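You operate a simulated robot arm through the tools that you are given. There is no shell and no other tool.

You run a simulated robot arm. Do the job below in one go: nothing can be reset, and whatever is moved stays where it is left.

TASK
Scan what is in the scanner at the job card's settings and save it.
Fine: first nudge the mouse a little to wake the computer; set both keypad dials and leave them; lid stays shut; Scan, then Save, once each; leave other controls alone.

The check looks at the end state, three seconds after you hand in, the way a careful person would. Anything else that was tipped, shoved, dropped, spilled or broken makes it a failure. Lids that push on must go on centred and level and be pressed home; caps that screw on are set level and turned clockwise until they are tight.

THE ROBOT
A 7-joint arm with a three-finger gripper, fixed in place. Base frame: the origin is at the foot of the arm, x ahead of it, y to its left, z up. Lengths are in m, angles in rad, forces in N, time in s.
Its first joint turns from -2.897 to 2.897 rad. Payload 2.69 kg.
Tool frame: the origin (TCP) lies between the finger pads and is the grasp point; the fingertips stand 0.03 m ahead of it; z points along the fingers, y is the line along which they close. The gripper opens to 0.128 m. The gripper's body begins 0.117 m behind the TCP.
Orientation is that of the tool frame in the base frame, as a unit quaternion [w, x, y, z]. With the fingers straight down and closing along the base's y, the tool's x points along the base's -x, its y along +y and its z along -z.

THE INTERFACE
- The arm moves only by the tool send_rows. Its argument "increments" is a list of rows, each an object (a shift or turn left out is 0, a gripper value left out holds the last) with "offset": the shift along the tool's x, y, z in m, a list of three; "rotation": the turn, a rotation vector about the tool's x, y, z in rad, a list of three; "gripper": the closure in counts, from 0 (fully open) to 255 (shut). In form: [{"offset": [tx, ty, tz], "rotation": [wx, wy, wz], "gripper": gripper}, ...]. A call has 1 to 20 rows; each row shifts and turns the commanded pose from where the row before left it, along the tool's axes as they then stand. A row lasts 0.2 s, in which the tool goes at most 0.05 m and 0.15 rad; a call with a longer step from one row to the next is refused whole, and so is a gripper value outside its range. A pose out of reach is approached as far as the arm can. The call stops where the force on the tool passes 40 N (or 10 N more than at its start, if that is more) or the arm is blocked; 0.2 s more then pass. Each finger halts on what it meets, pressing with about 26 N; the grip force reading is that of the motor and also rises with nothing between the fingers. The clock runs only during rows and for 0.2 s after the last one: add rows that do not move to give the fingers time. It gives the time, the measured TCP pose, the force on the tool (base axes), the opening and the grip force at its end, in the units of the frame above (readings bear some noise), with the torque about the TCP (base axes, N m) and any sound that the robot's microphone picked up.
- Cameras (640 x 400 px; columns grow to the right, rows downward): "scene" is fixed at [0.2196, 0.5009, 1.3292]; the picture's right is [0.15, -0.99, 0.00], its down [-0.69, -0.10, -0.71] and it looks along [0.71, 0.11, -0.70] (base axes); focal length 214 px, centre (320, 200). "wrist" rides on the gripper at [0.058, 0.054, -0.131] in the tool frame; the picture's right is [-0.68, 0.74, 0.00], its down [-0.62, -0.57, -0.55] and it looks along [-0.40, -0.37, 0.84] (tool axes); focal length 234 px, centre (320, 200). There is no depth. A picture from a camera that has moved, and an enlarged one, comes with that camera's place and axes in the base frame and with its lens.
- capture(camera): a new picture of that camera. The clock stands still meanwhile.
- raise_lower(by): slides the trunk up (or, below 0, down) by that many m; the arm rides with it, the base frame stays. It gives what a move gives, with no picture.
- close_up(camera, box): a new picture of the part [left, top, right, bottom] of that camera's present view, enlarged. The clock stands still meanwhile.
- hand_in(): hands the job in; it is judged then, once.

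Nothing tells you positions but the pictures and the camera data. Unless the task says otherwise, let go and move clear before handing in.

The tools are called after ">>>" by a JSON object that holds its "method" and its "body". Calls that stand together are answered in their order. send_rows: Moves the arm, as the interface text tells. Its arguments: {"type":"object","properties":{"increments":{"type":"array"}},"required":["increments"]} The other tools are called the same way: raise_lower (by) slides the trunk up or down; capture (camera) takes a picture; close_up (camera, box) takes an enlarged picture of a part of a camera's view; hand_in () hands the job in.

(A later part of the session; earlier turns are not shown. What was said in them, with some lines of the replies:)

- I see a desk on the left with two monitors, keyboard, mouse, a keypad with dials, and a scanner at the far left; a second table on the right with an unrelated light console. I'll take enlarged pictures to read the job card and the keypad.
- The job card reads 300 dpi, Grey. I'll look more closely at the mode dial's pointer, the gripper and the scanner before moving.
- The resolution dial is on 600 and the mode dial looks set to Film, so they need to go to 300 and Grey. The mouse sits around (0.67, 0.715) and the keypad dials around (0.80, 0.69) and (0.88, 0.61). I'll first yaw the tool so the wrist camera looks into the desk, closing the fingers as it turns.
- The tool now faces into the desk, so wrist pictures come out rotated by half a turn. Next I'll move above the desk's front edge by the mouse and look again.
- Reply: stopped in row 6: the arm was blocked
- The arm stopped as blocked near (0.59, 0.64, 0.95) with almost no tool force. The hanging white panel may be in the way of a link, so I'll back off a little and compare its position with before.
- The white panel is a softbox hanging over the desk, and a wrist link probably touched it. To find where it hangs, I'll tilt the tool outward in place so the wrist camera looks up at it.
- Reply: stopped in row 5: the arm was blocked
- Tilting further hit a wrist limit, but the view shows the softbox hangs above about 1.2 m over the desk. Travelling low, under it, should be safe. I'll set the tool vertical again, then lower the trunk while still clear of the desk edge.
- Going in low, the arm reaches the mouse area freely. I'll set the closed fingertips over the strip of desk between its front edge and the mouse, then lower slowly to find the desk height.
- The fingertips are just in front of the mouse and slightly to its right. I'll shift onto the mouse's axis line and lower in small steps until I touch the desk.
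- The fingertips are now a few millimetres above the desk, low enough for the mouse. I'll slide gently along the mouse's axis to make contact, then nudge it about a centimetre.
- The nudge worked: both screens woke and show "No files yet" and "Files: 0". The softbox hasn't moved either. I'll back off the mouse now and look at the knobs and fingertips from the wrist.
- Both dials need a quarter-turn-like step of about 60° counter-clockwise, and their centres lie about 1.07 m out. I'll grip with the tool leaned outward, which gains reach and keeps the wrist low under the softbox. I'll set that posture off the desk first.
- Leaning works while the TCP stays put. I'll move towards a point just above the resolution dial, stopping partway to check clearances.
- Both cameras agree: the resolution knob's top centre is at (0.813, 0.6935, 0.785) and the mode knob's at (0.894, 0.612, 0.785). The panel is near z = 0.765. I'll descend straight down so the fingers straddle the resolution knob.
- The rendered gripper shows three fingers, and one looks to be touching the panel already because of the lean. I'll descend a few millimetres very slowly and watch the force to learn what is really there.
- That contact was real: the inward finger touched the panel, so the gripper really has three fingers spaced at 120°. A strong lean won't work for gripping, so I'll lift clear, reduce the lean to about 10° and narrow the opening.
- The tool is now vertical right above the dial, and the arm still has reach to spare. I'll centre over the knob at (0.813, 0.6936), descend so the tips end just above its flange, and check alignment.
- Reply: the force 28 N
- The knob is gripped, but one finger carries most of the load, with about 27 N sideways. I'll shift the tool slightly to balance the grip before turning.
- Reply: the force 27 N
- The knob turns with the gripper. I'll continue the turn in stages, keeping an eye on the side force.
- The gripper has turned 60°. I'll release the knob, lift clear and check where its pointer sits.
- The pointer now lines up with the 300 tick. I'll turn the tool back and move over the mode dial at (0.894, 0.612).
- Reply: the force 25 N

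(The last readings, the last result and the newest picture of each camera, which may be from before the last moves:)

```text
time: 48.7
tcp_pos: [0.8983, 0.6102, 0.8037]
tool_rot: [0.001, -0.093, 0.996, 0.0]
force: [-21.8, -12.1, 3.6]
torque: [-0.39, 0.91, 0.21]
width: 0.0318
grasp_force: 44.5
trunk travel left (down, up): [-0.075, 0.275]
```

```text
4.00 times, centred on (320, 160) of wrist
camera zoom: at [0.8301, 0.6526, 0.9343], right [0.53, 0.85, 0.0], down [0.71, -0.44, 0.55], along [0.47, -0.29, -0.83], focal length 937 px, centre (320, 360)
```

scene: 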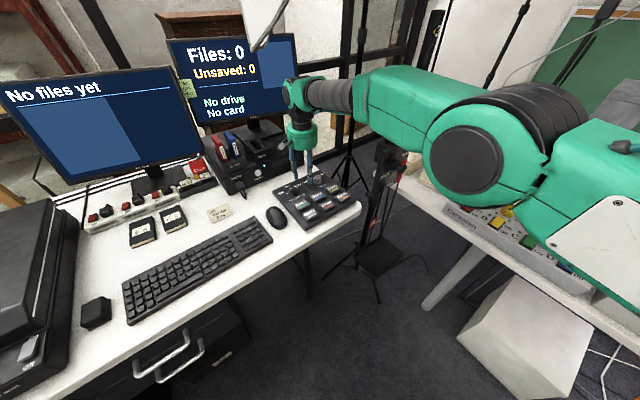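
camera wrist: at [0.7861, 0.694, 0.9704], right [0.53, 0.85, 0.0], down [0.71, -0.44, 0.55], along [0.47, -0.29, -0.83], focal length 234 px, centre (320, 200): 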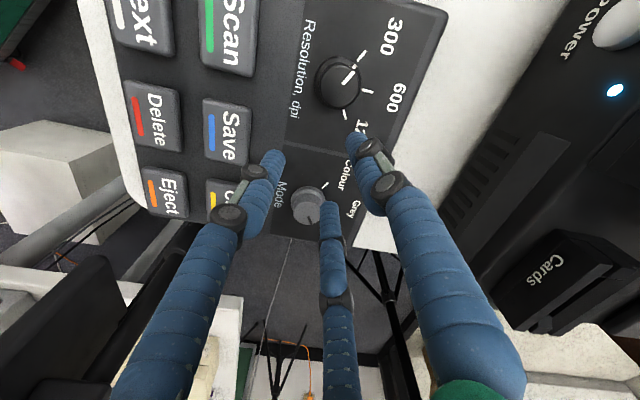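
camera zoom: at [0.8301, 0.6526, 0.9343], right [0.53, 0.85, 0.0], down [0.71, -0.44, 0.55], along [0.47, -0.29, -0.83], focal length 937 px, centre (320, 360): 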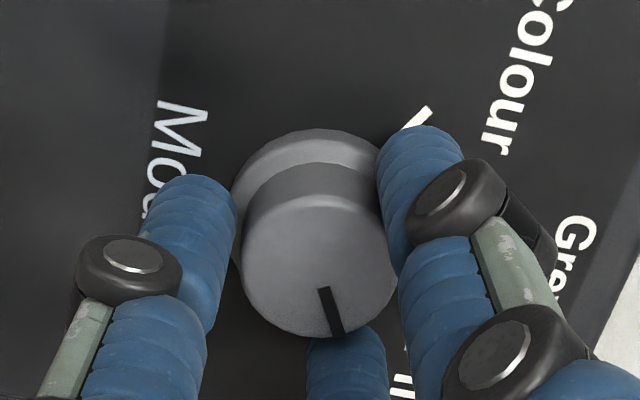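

>>> {"method": "send_rows", "body": {"increments": [{"offset": [0.0022, -0.0008, 0]}, {"offset": [0, 0, 0]}]}}

```text
time: 49.3
tcp_pos: [0.8984, 0.6108, 0.8042]
tool_rot: [0.003, -0.094, 0.996, 0.001]
force: [-6.2, -1.4, 0.1]
torque: [0.06, -0.13, 0.18]
width: 0.0316
grasp_force: 45.1
trunk travel left (down, up): [-0.075, 0.275]
```

The grip is balanced now. I'll turn the mode knob 60° counter-clockwise in stages.

>>> {"method": "send_rows", "body": {"increments": [{"offset": [0.0005, 0, 0], "rotation": [0, 0, -0.1]}, {"rotation": [0, 0, -0.1]}, {"rotation": [0, 0, -0.1]}, {"rotation": [0, 0, 0]}]}}

>>> {"method": "close_up", "body": {"camera": "wrist", "box": [260, 110, 380, 210]}}

>>> {"method": "capture", "body": {"camera": "scene"}}

```text
time: 50.3
tcp_pos: [0.8978, 0.6111, 0.8029]
tool_rot: [0.002, -0.242, 0.97, 0.0]
force: [4.8, 5.8, 2.7]
torque: [0.19, -0.18, 0.0]
width: 0.0316
grasp_force: 45.4
trunk travel left (down, up): [-0.075, 0.275]
```

```text
4.00 times, centred on (320, 160) of wrist
camera zoom: at [0.8197, 0.6306, 0.9344], right [0.25, 0.97, 0.0], down [0.81, -0.21, 0.55], along [0.53, -0.14, -0.83], focal length 937 px, centre (320, 360)
```

zoom: 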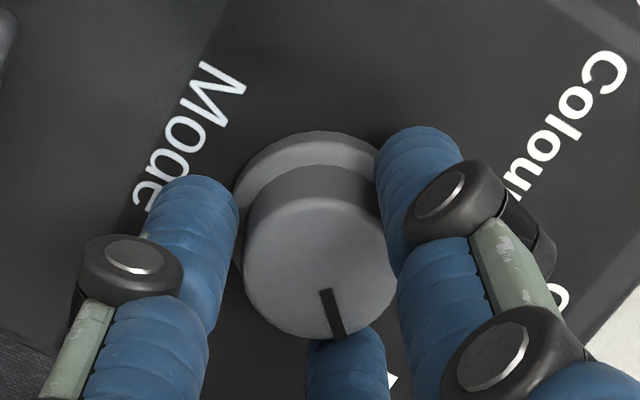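

```text
taken
```

scene: 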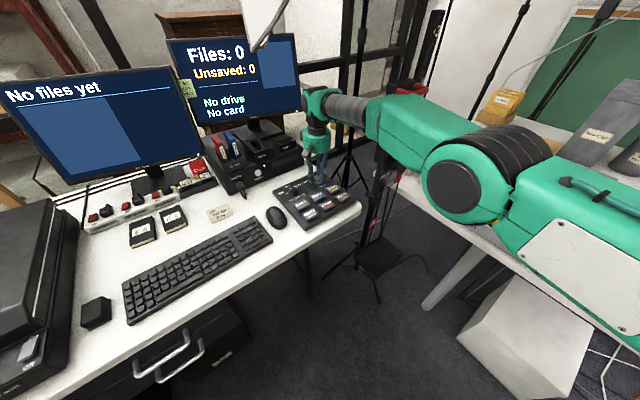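

>>> {"method": "send_rows", "body": {"increments": [{"rotation": [0, 0, -0.1265]}, {"rotation": [0, 0, -0.1265]}, {"rotation": [0, 0, -0.1265]}, {"rotation": [0, 0, 0]}]}}

>>> {"method": "send_rows", "body": {"increments": [{"rotation": [0, 0, -0.1265]}, {"rotation": [0, 0, -0.1265]}, {"rotation": [0, 0, -0.1265]}, {"rotation": [0, 0, 0]}]}}

>>> {"method": "close_up", "body": {"camera": "wrist", "box": [240, 90, 400, 220]}}

>>> {"method": "close_up", "body": {"camera": "scene", "box": [305, 155, 350, 195]}}

```text
time: 51.3
tcp_pos: [0.898, 0.6107, 0.8031]
tool_rot: [0.001, -0.421, 0.907, -0.002]
force: [9.1, 7.9, 5.4]
torque: [0.29, -0.22, 0.0]
width: 0.0318
grasp_force: 44.9
trunk travel left (down, up): [-0.075, 0.275]
```

```text
time: 52.3
tcp_pos: [0.898, 0.6113, 0.8046]
tool_rot: [0.002, -0.584, 0.812, -0.001]
force: [13.2, 9.2, 8.5]
torque: [0.34, -0.36, -0.01]
width: 0.0315
grasp_force: 45.5
trunk travel left (down, up): [-0.075, 0.275]
```

```text
3.08 times, centred on (320, 155) of wrist
camera zoom: at [0.827, 0.5723, 0.9345], right [-0.48, 0.88, 0.0], down [0.73, 0.4, 0.55], along [0.48, 0.27, -0.83], focal length 720 px, centre (320, 338)
```

zoom: 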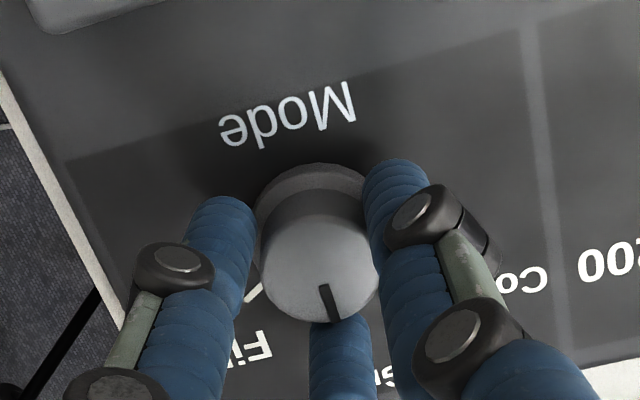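

```text
10.00 times, centred on (328, 175) of scene
camera zoom: at [0.2196, 0.5009, 1.3292], right [0.15, -0.99, 0.0], down [-0.69, -0.1, -0.71], along [0.71, 0.11, -0.7], focal length 2145 px, centre (245, 450)
```

zoom: 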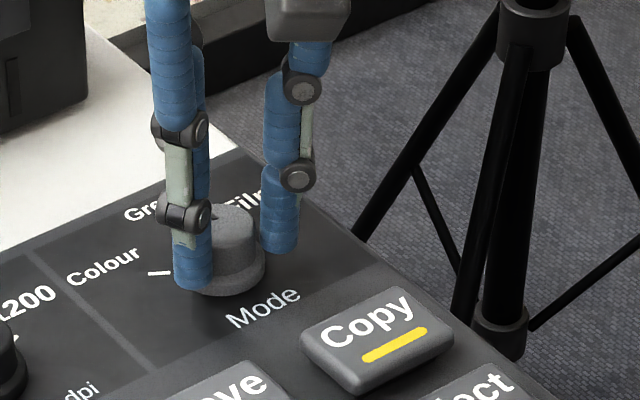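

>>> {"method": "send_rows", "body": {"increments": [{"gripper": 150}, {"offset": [0, 0, 0]}, {"offset": [0, 0, 0]}, {"offset": [0, 0, -0.015]}, {"offset": [0, 0, -0.02]}, {"offset": [0, 0, 0]}]}}

>>> {"method": "close_up", "body": {"camera": "wrist", "box": [220, 80, 420, 240]}}

>>> {"method": "close_up", "body": {"camera": "scene", "box": [280, 155, 350, 205]}}

>>> {"method": "capture", "body": {"camera": "scene"}}

```text
time: 53.7
tcp_pos: [0.8964, 0.6098, 0.8388]
tool_rot: [0.001, -0.583, 0.812, -0.001]
force: [0.3, -0.3, -0.3]
torque: [0.01, -0.03, -0.01]
width: 0.0527
grasp_force: 0.1
trunk travel left (down, up): [-0.075, 0.275]
```

```text
2.50 times, centred on (320, 160) of wrist
camera zoom: at [0.8267, 0.5723, 0.9697], right [-0.48, 0.88, 0.0], down [0.73, 0.4, 0.55], along [0.48, 0.26, -0.83], focal length 585 px, centre (320, 300)
```

zoom: 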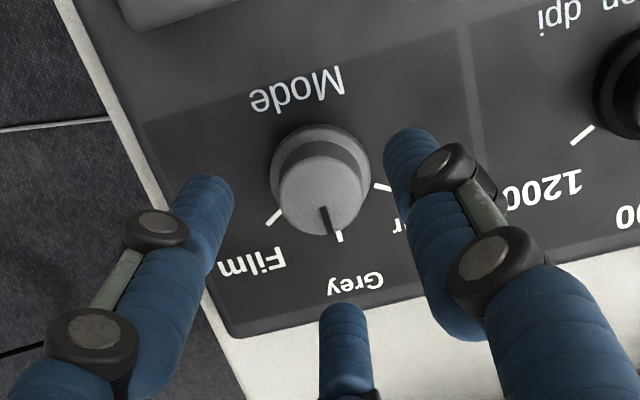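

```text
8.00 times, centred on (315, 180) of scene
camera zoom: at [0.2196, 0.5009, 1.3292], right [0.15, -0.99, 0.0], down [-0.69, -0.1, -0.71], along [0.71, 0.11, -0.7], focal length 1716 px, centre (360, 360)
```

zoom: 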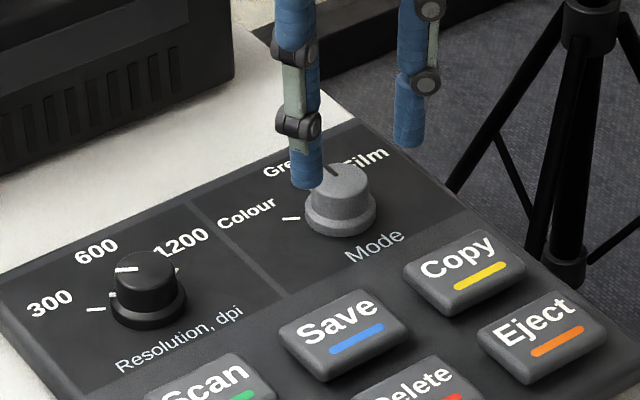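

```text
taken
```

scene: 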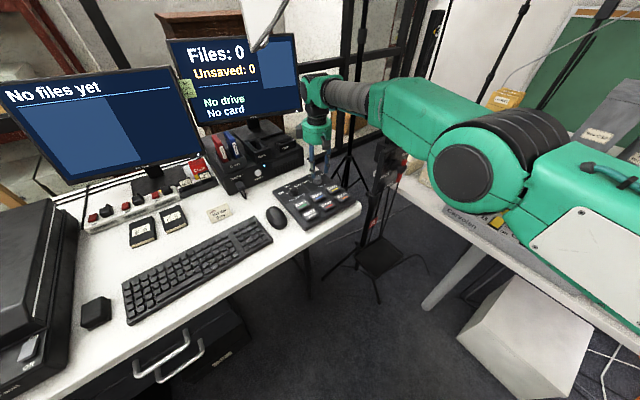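

The mode pointer is on the Grey tick and the resolution pointer on 300. I'll close the fingers, move over the Scan button at about (0.747, 0.6485) and check the alignment before pressing.

>>> {"method": "send_rows", "body": {"increments": [{"offset": [0.0027, 0.0385, 0], "gripper": 255}, {"offset": [0.0027, 0.0385, 0]}, {"offset": [0.0027, 0.0385, 0]}, {"offset": [0.0027, 0.0385, 0]}, {"offset": [0, 0, 0]}]}}

>>> {"method": "close_up", "body": {"camera": "wrist", "box": [200, 60, 440, 240]}}

>>> {"method": "close_up", "body": {"camera": "scene", "box": [260, 150, 350, 220]}}

```text
time: 54.9
tcp_pos: [0.747, 0.6514, 0.8367]
tool_rot: [0.001, -0.583, 0.813, -0.001]
force: [-1.2, 0.9, -0.1]
torque: [-0.03, -0.05, 0.01]
width: 0.0022
grasp_force: 26.2
trunk travel left (down, up): [-0.075, 0.275]
```

```text
2.22 times, centred on (320, 150) of wrist
camera zoom: at [0.6762, 0.6125, 0.9683], right [-0.48, 0.88, 0.0], down [0.73, 0.4, 0.55], along [0.48, 0.26, -0.83], focal length 520 px, centre (320, 311)
```

zoom: 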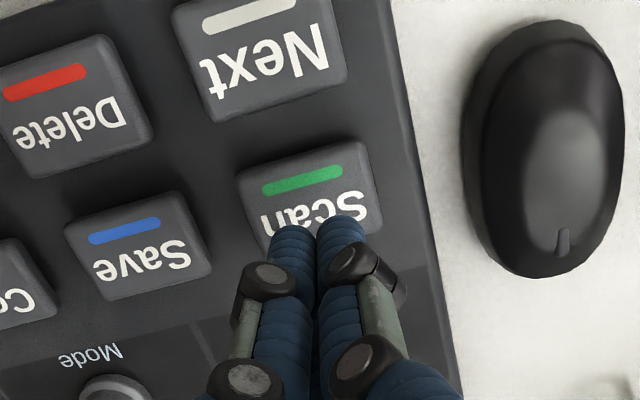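

```text
5.71 times, centred on (305, 185) of scene
camera zoom: at [0.2196, 0.5009, 1.3292], right [0.15, -0.99, 0.0], down [-0.69, -0.1, -0.71], along [0.71, 0.11, -0.7], focal length 1226 px, centre (406, 286)
```

zoom: 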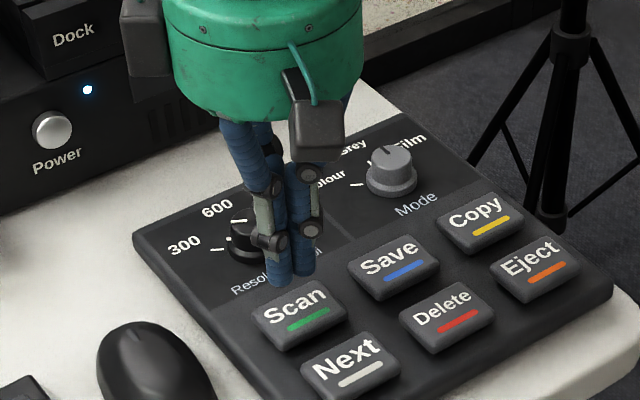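

The fingertips are over Scan, a few millimetres off centre. I'll shift to the middle and lower to just above it.

>>> {"method": "send_rows", "body": {"increments": [{"offset": [0.0065, -0.0003, 0]}, {"offset": [0, 0, 0.012]}, {"offset": [0, 0, 0.012]}, {"offset": [0, 0, 0]}]}}

>>> {"method": "close_up", "body": {"camera": "wrist", "box": [200, 60, 440, 240]}}

>>> {"method": "close_up", "body": {"camera": "scene", "box": [270, 170, 330, 220]}}

```text
time: 55.9
tcp_pos: [0.7465, 0.6447, 0.8138]
tool_rot: [0.001, -0.583, 0.812, -0.002]
force: [0.7, -0.2, -0.4]
torque: [-0.05, 0.04, -0.01]
width: 0.0021
grasp_force: 26.0
trunk travel left (down, up): [-0.075, 0.275]
```

```text
2.22 times, centred on (320, 150) of wrist
camera zoom: at [0.6756, 0.6053, 0.9447], right [-0.48, 0.88, 0.0], down [0.73, 0.4, 0.55], along [0.48, 0.26, -0.83], focal length 520 px, centre (320, 311)
```

zoom: 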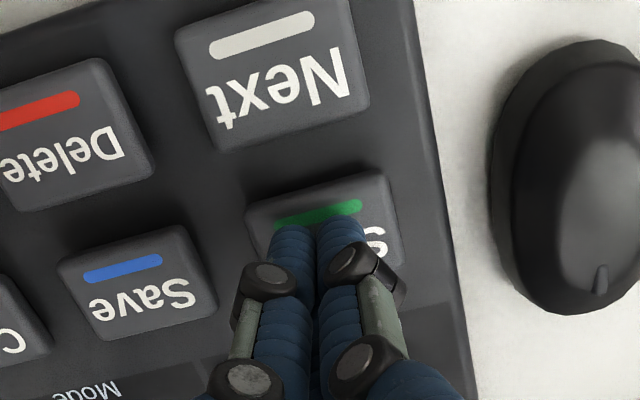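

```text
8.00 times, centred on (300, 195) of scene
camera zoom: at [0.2196, 0.5009, 1.3292], right [0.15, -0.99, 0.0], down [-0.69, -0.1, -0.71], along [0.71, 0.11, -0.7], focal length 1716 px, centre (480, 240)
```

zoom: 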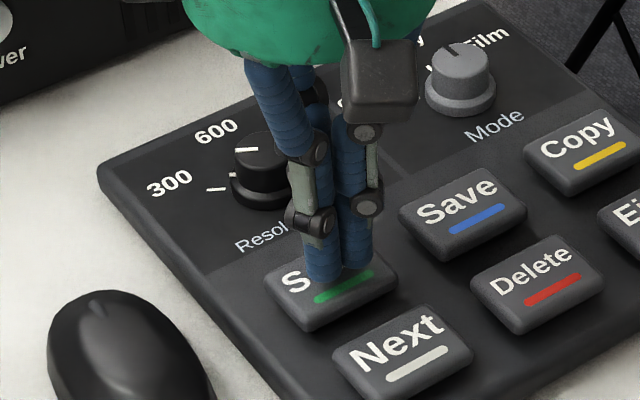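

>>> {"method": "send_rows", "body": {"increments": [{"offset": [0, 0, 0.003]}, {"offset": [0, 0, 0.003]}, {"offset": [0, 0, 0.002]}, {"offset": [0, 0, 0.002]}]}}

```text
time: 56.9
tcp_pos: [0.746, 0.6445, 0.8038]
tool_rot: [0.001, -0.583, 0.812, -0.002]
force: [-0.4, -0.1, 0.3]
torque: [-0.01, 0.01, -0.01]
width: 0.0022
grasp_force: 25.9
trunk travel left (down, up): [-0.075, 0.275]
```

>>> {"method": "send_rows", "body": {"increments": [{"offset": [0, 0, 0.0015]}, {"offset": [0, 0, 0.0015]}]}}

>>> {"method": "close_up", "body": {"camera": "scene", "box": [270, 170, 330, 220]}}

```text
time: 57.5
tcp_pos: [0.7466, 0.6434, 0.8002]
tool_rot: [0.002, -0.583, 0.812, 0.0]
force: [2.2, 0.3, 3.5]
torque: [-0.01, -0.03, 0.01]
width: 0.006
grasp_force: 31.2
trunk travel left (down, up): [-0.075, 0.275]
heard: click
```

```text
8.00 times, centred on (300, 195) of scene
camera zoom: at [0.2196, 0.5009, 1.3292], right [0.15, -0.99, 0.0], down [-0.69, -0.1, -0.71], along [0.71, 0.11, -0.7], focal length 1716 px, centre (480, 240)
```

zoom: 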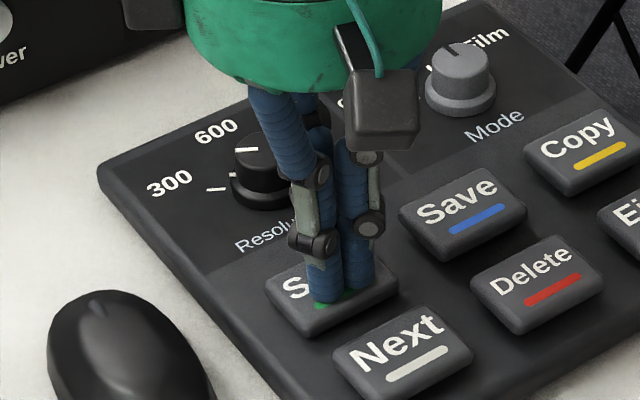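

A click was heard, so Scan has been pressed once. I'll lift straight up and look at the screens.

>>> {"method": "send_rows", "body": {"increments": [{"offset": [0, 0, -0.01]}, {"offset": [0, 0, -0.014]}, {"offset": [0, 0, -0.012]}, {"offset": [0, 0, 0]}]}}

>>> {"method": "capture", "body": {"camera": "scene"}}

>>> {"method": "close_up", "body": {"camera": "scene", "box": [0, 30, 310, 200]}}

```text
time: 58.5
tcp_pos: [0.7451, 0.6429, 0.8366]
tool_rot: [0.001, -0.584, 0.812, -0.002]
force: [-0.4, 0.5, 0.0]
torque: [0.01, 0.0, -0.01]
width: 0.0021
grasp_force: 31.5
trunk travel left (down, up): [-0.075, 0.275]
```

```text
taken
```

scene: 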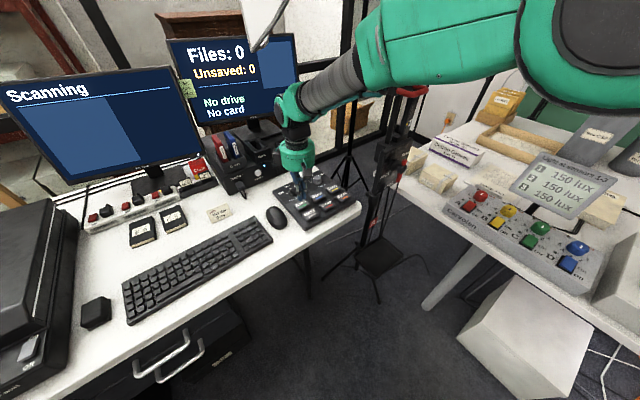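

```text
2.06 times, centred on (155, 115) of scene
camera zoom: at [0.2196, 0.5009, 1.3292], right [0.15, -0.99, 0.0], down [-0.69, -0.1, -0.71], along [0.71, 0.11, -0.7], focal length 443 px, centre (661, 376)
```

zoom: 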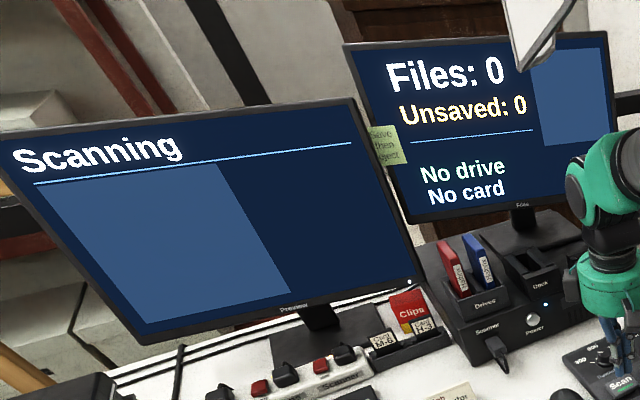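

The Preview screen shows "Scanning". While it runs, I'll move over the Save button and wait for the scan to finish.

>>> {"method": "send_rows", "body": {"increments": [{"offset": [0.0167, -0.032, 0]}, {"offset": [0.0167, -0.032, 0]}, {"offset": [0, 0, 0]}, {"offset": [0, 0, 0]}, {"offset": [0, 0, 0]}, {"offset": [0, 0, 0]}, {"offset": [0, 0, 0]}, {"offset": [0, 0, 0]}]}}

>>> {"method": "close_up", "body": {"camera": "wrist", "box": [200, 60, 440, 240]}}

>>> {"method": "close_up", "body": {"camera": "scene", "box": [0, 30, 310, 200]}}

```text
time: 60.3
tcp_pos: [0.7956, 0.5905, 0.8362]
tool_rot: [0.0, -0.583, 0.812, -0.001]
force: [0.2, 0.9, -0.7]
torque: [0.0, 0.01, 0.02]
width: 0.0021
grasp_force: 32.0
trunk travel left (down, up): [-0.075, 0.275]
```

```text
2.22 times, centred on (320, 150) of wrist
camera zoom: at [0.7253, 0.5521, 0.967], right [-0.48, 0.88, 0.0], down [0.73, 0.4, 0.55], along [0.48, 0.26, -0.83], focal length 520 px, centre (320, 311)
```

zoom: 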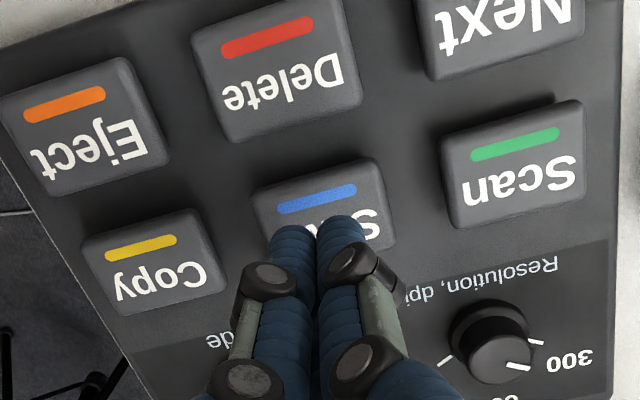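

```text
2.06 times, centred on (155, 115) of scene
camera zoom: at [0.2196, 0.5009, 1.3292], right [0.15, -0.99, 0.0], down [-0.69, -0.1, -0.71], along [0.71, 0.11, -0.7], focal length 443 px, centre (661, 376)
```

zoom: 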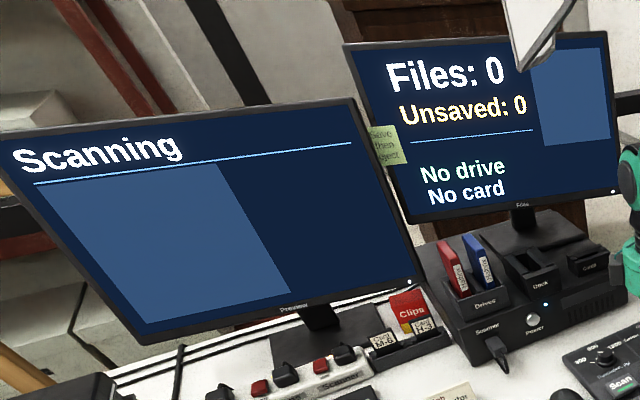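

I'm centred over Save and the scan is still running, so I'll hold still.

>>> {"method": "send_rows", "body": {"increments": [{"offset": [0, 0, 0]}, {"offset": [0, 0, 0]}, {"offset": [0, 0, 0]}, {"offset": [0, 0, 0]}, {"offset": [0, 0, 0]}, {"offset": [0, 0, 0]}, {"offset": [0, 0, 0]}, {"offset": [0, 0, 0]}, {"offset": [0, 0, 0]}, {"offset": [0, 0, 0]}, {"offset": [0, 0, 0]}, {"offset": [0, 0, 0]}, {"offset": [0, 0, 0]}, {"offset": [0, 0, 0]}, {"offset": [0, 0, 0]}]}}

>>> {"method": "close_up", "body": {"camera": "scene", "box": [0, 30, 310, 200]}}

```text
time: 63.5
tcp_pos: [0.7951, 0.5901, 0.8353]
tool_rot: [0.001, -0.584, 0.812, -0.001]
force: [0.5, 0.2, -0.1]
torque: [0.0, 0.0, -0.01]
width: 0.0024
grasp_force: 31.4
trunk travel left (down, up): [-0.075, 0.275]
```

```text
2.06 times, centred on (155, 115) of scene
camera zoom: at [0.2196, 0.5009, 1.3292], right [0.15, -0.99, 0.0], down [-0.69, -0.1, -0.71], along [0.71, 0.11, -0.7], focal length 443 px, centre (661, 376)
```

zoom: 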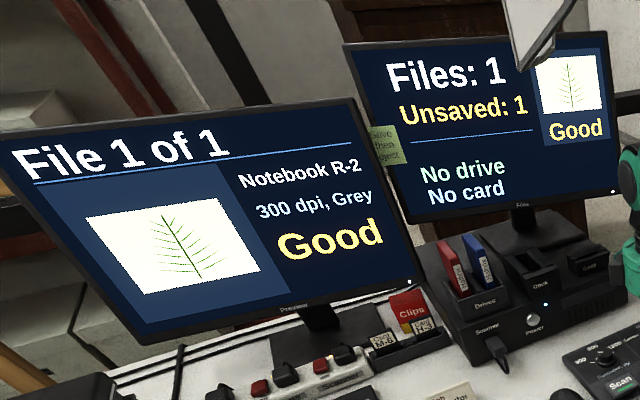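

The scan finished: "File 1 of 1, Notebook R-2, 300 dpi, Grey, Good", with Unsaved: 1. Now I'll press Save once, lowering gently.

>>> {"method": "send_rows", "body": {"increments": [{"offset": [0, 0, 0.012]}, {"offset": [0, 0, 0.012]}, {"offset": [0, 0, 0.004]}, {"offset": [0, 0, 0.002]}, {"offset": [0, 0, 0]}]}}

>>> {"method": "close_up", "body": {"camera": "scene", "box": [280, 160, 350, 215]}}

```text
time: 64.7
tcp_pos: [0.797, 0.5923, 0.8065]
tool_rot: [0.0, -0.583, 0.812, -0.002]
force: [-0.5, -0.3, -0.3]
torque: [-0.01, 0.0, 0.05]
width: 0.002
grasp_force: 31.1
trunk travel left (down, up): [-0.075, 0.275]
```

```text
7.27 times, centred on (315, 188) of scene
camera zoom: at [0.2196, 0.5009, 1.3292], right [0.15, -0.99, 0.0], down [-0.69, -0.1, -0.71], along [0.71, 0.11, -0.7], focal length 1560 px, centre (356, 291)
```

zoom: 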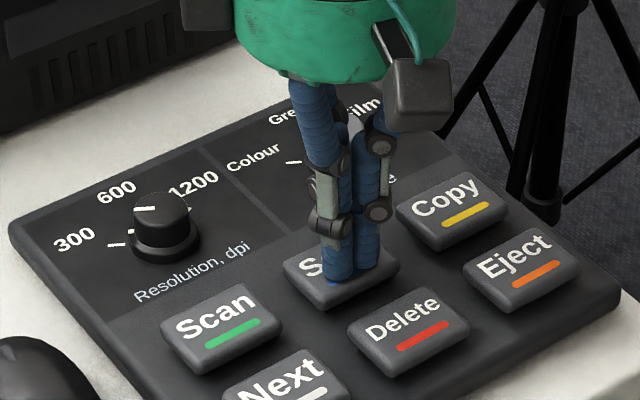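

>>> {"method": "send_rows", "body": {"increments": [{"offset": [0, 0, 0.0015]}, {"offset": [0, 0, 0.0015]}, {"offset": [0, 0, 0.0015]}]}}

```text
time: 65.5
tcp_pos: [0.7975, 0.5918, 0.8032]
tool_rot: [0.001, -0.585, 0.811, -0.001]
force: [0.2, 0.2, 2.3]
torque: [-0.02, 0.04, -0.01]
width: 0.0062
grasp_force: 31.9
trunk travel left (down, up): [-0.075, 0.275]
```

>>> {"method": "send_rows", "body": {"increments": [{"offset": [0, 0, 0.001]}]}}

```text
time: 65.9
tcp_pos: [0.7958, 0.5918, 0.8019]
tool_rot: [0.001, -0.584, 0.812, -0.001]
force: [1.2, 0.7, 3.2]
torque: [-0.01, 0.01, 0.02]
width: 0.0058
grasp_force: 31.2
trunk travel left (down, up): [-0.075, 0.275]
```

>>> {"method": "send_rows", "body": {"increments": [{"offset": [0, 0, 0.001]}]}}

```text
time: 66.3
tcp_pos: [0.7957, 0.5916, 0.8014]
tool_rot: [0.001, -0.583, 0.813, -0.001]
force: [0.6, 1.3, 3.5]
torque: [-0.01, -0.01, 0.01]
width: 0.0061
grasp_force: 31.5
trunk travel left (down, up): [-0.075, 0.275]
heard: click
```

The Save click was heard. I'll lift straight up and read the screens.

>>> {"method": "send_rows", "body": {"increments": [{"offset": [0, 0, -0.01]}, {"offset": [0, 0, -0.014]}, {"offset": [0, 0, -0.012]}, {"offset": [0, 0, 0]}, {"offset": [0, 0, 0]}, {"offset": [0, 0, 0]}]}}

>>> {"method": "close_up", "body": {"camera": "scene", "box": [0, 30, 310, 200]}}

>>> {"method": "capture", "body": {"camera": "scene"}}

```text
time: 67.7
tcp_pos: [0.7961, 0.5906, 0.8362]
tool_rot: [0.001, -0.583, 0.812, -0.001]
force: [-0.4, -0.8, 0.4]
torque: [0.03, 0.0, -0.03]
width: 0.002
grasp_force: 30.9
trunk travel left (down, up): [-0.075, 0.275]
```

```text
2.06 times, centred on (155, 115) of scene
camera zoom: at [0.2196, 0.5009, 1.3292], right [0.15, -0.99, 0.0], down [-0.69, -0.1, -0.71], along [0.71, 0.11, -0.7], focal length 443 px, centre (661, 376)
```

zoom: 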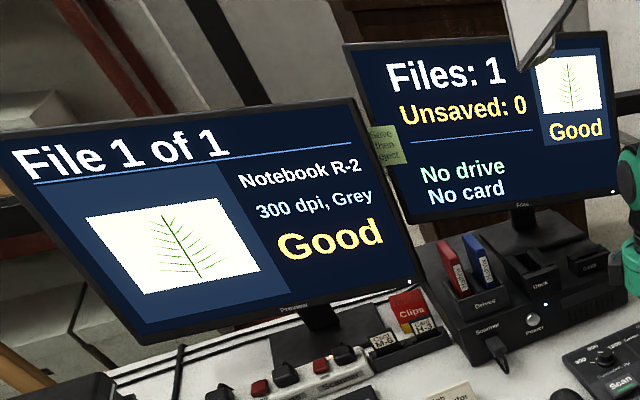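

```text
taken
```

scene: 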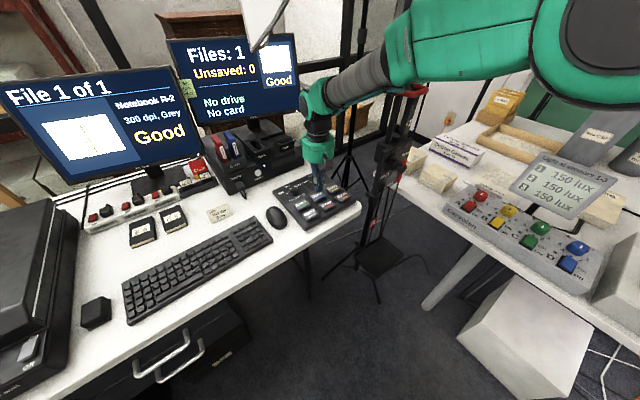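

Saved: the Files screen shows Files: 1, Unsaved: 0. I'll retreat low and inward, off the desk, and do a final check of the scene.

>>> {"method": "send_rows", "body": {"increments": [{"offset": [0.0325, 0.0236, -0.002]}, {"offset": [0.0325, 0.0236, -0.002]}, {"offset": [0.0325, 0.0236, -0.002]}, {"offset": [0.0325, 0.0236, -0.002]}, {"offset": [0.0325, 0.0236, -0.002]}, {"offset": [0.0325, 0.0236, -0.002]}, {"offset": [0, 0, 0]}]}}

>>> {"method": "capture", "body": {"camera": "scene"}}

>>> {"method": "close_up", "body": {"camera": "scene", "box": [255, 155, 365, 235]}}

>>> {"method": "close_up", "body": {"camera": "scene", "box": [180, 0, 400, 130]}}

```text
time: 69.3
tcp_pos: [0.5982, 0.4514, 0.8477]
tool_rot: [0.0, -0.584, 0.812, -0.001]
force: [0.0, -0.2, 1.1]
torque: [0.05, -0.01, 0.0]
width: 0.0021
grasp_force: 31.7
trunk travel left (down, up): [-0.075, 0.275]
```

```text
taken
```

scene: 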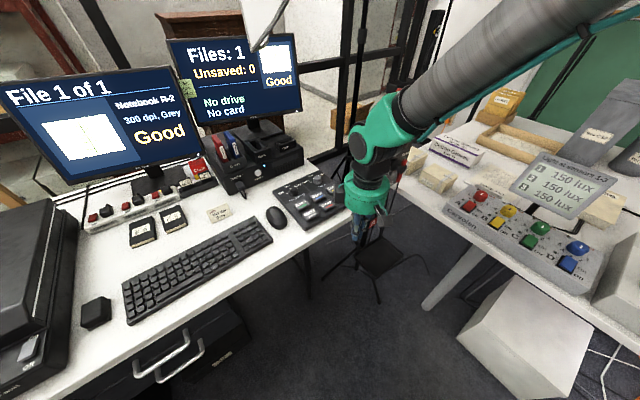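

```text
5.00 times, centred on (310, 195) of scene
camera zoom: at [0.2196, 0.5009, 1.3292], right [0.15, -0.99, 0.0], down [-0.69, -0.1, -0.71], along [0.71, 0.11, -0.7], focal length 1072 px, centre (370, 225)
```

zoom: 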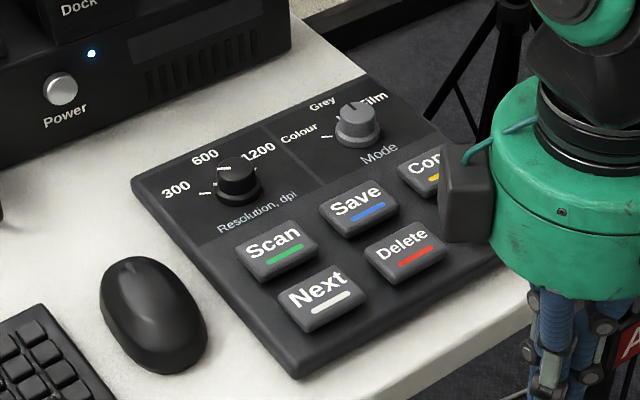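

```text
2.91 times, centred on (290, 65) of scene
camera zoom: at [0.2196, 0.5009, 1.3292], right [0.15, -0.99, 0.0], down [-0.69, -0.1, -0.71], along [0.71, 0.11, -0.7], focal length 624 px, centre (407, 593)
```

zoom: 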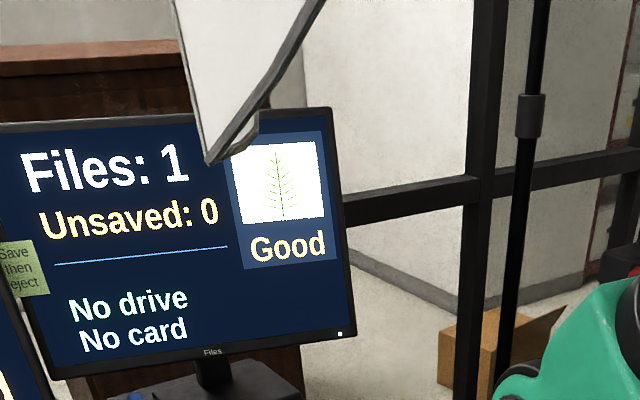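

Everything is in place: the dials read 300 and Grey, the file is saved, and the keypad and softbox are where they were. The mouse was only nudged, and the arm is clear of the desk. I'm handing in.

>>> {"method": "hand_in", "body": {}}

```text
The job is handed in.
```

The scan is done and saved. The Preview screen shows "File 1 of 1, Notebook R-2, 300 dpi, Grey, Good", and the Files screen shows Files: 1, Unsaved: 0. I've handed the job in, but no result of the check came back.

- **Mouse:** I nudged it about a centimetre, which woke both screens.
- **Dials:** The resolution dial went from 600 to 300 and the mode dial from Film to Grey, and both were left there. The scan came out at those settings, which match the job card.
- **Buttons:** I pressed Scan once, waited for the scan to finish, then pressed Save once. I heard one click for each.
- **Left alone:** I left the lid shut and did not press Eject, despite the "Save then Eject" sticky note. I did not press or turn any other control.

- **Possible softbox touch:** Early on, the arm stopped as blocked near the white softbox hanging over the desk, and a wrist link probably brushed it. In the pictures its corner shifted by about one pixel at most, which I estimate as a few millimetres. It did not appear to move again after that.
- **Keypad contact:** One finger also touched the keypad panel beside the resolution dial at about 18 N. The keypad did not move.
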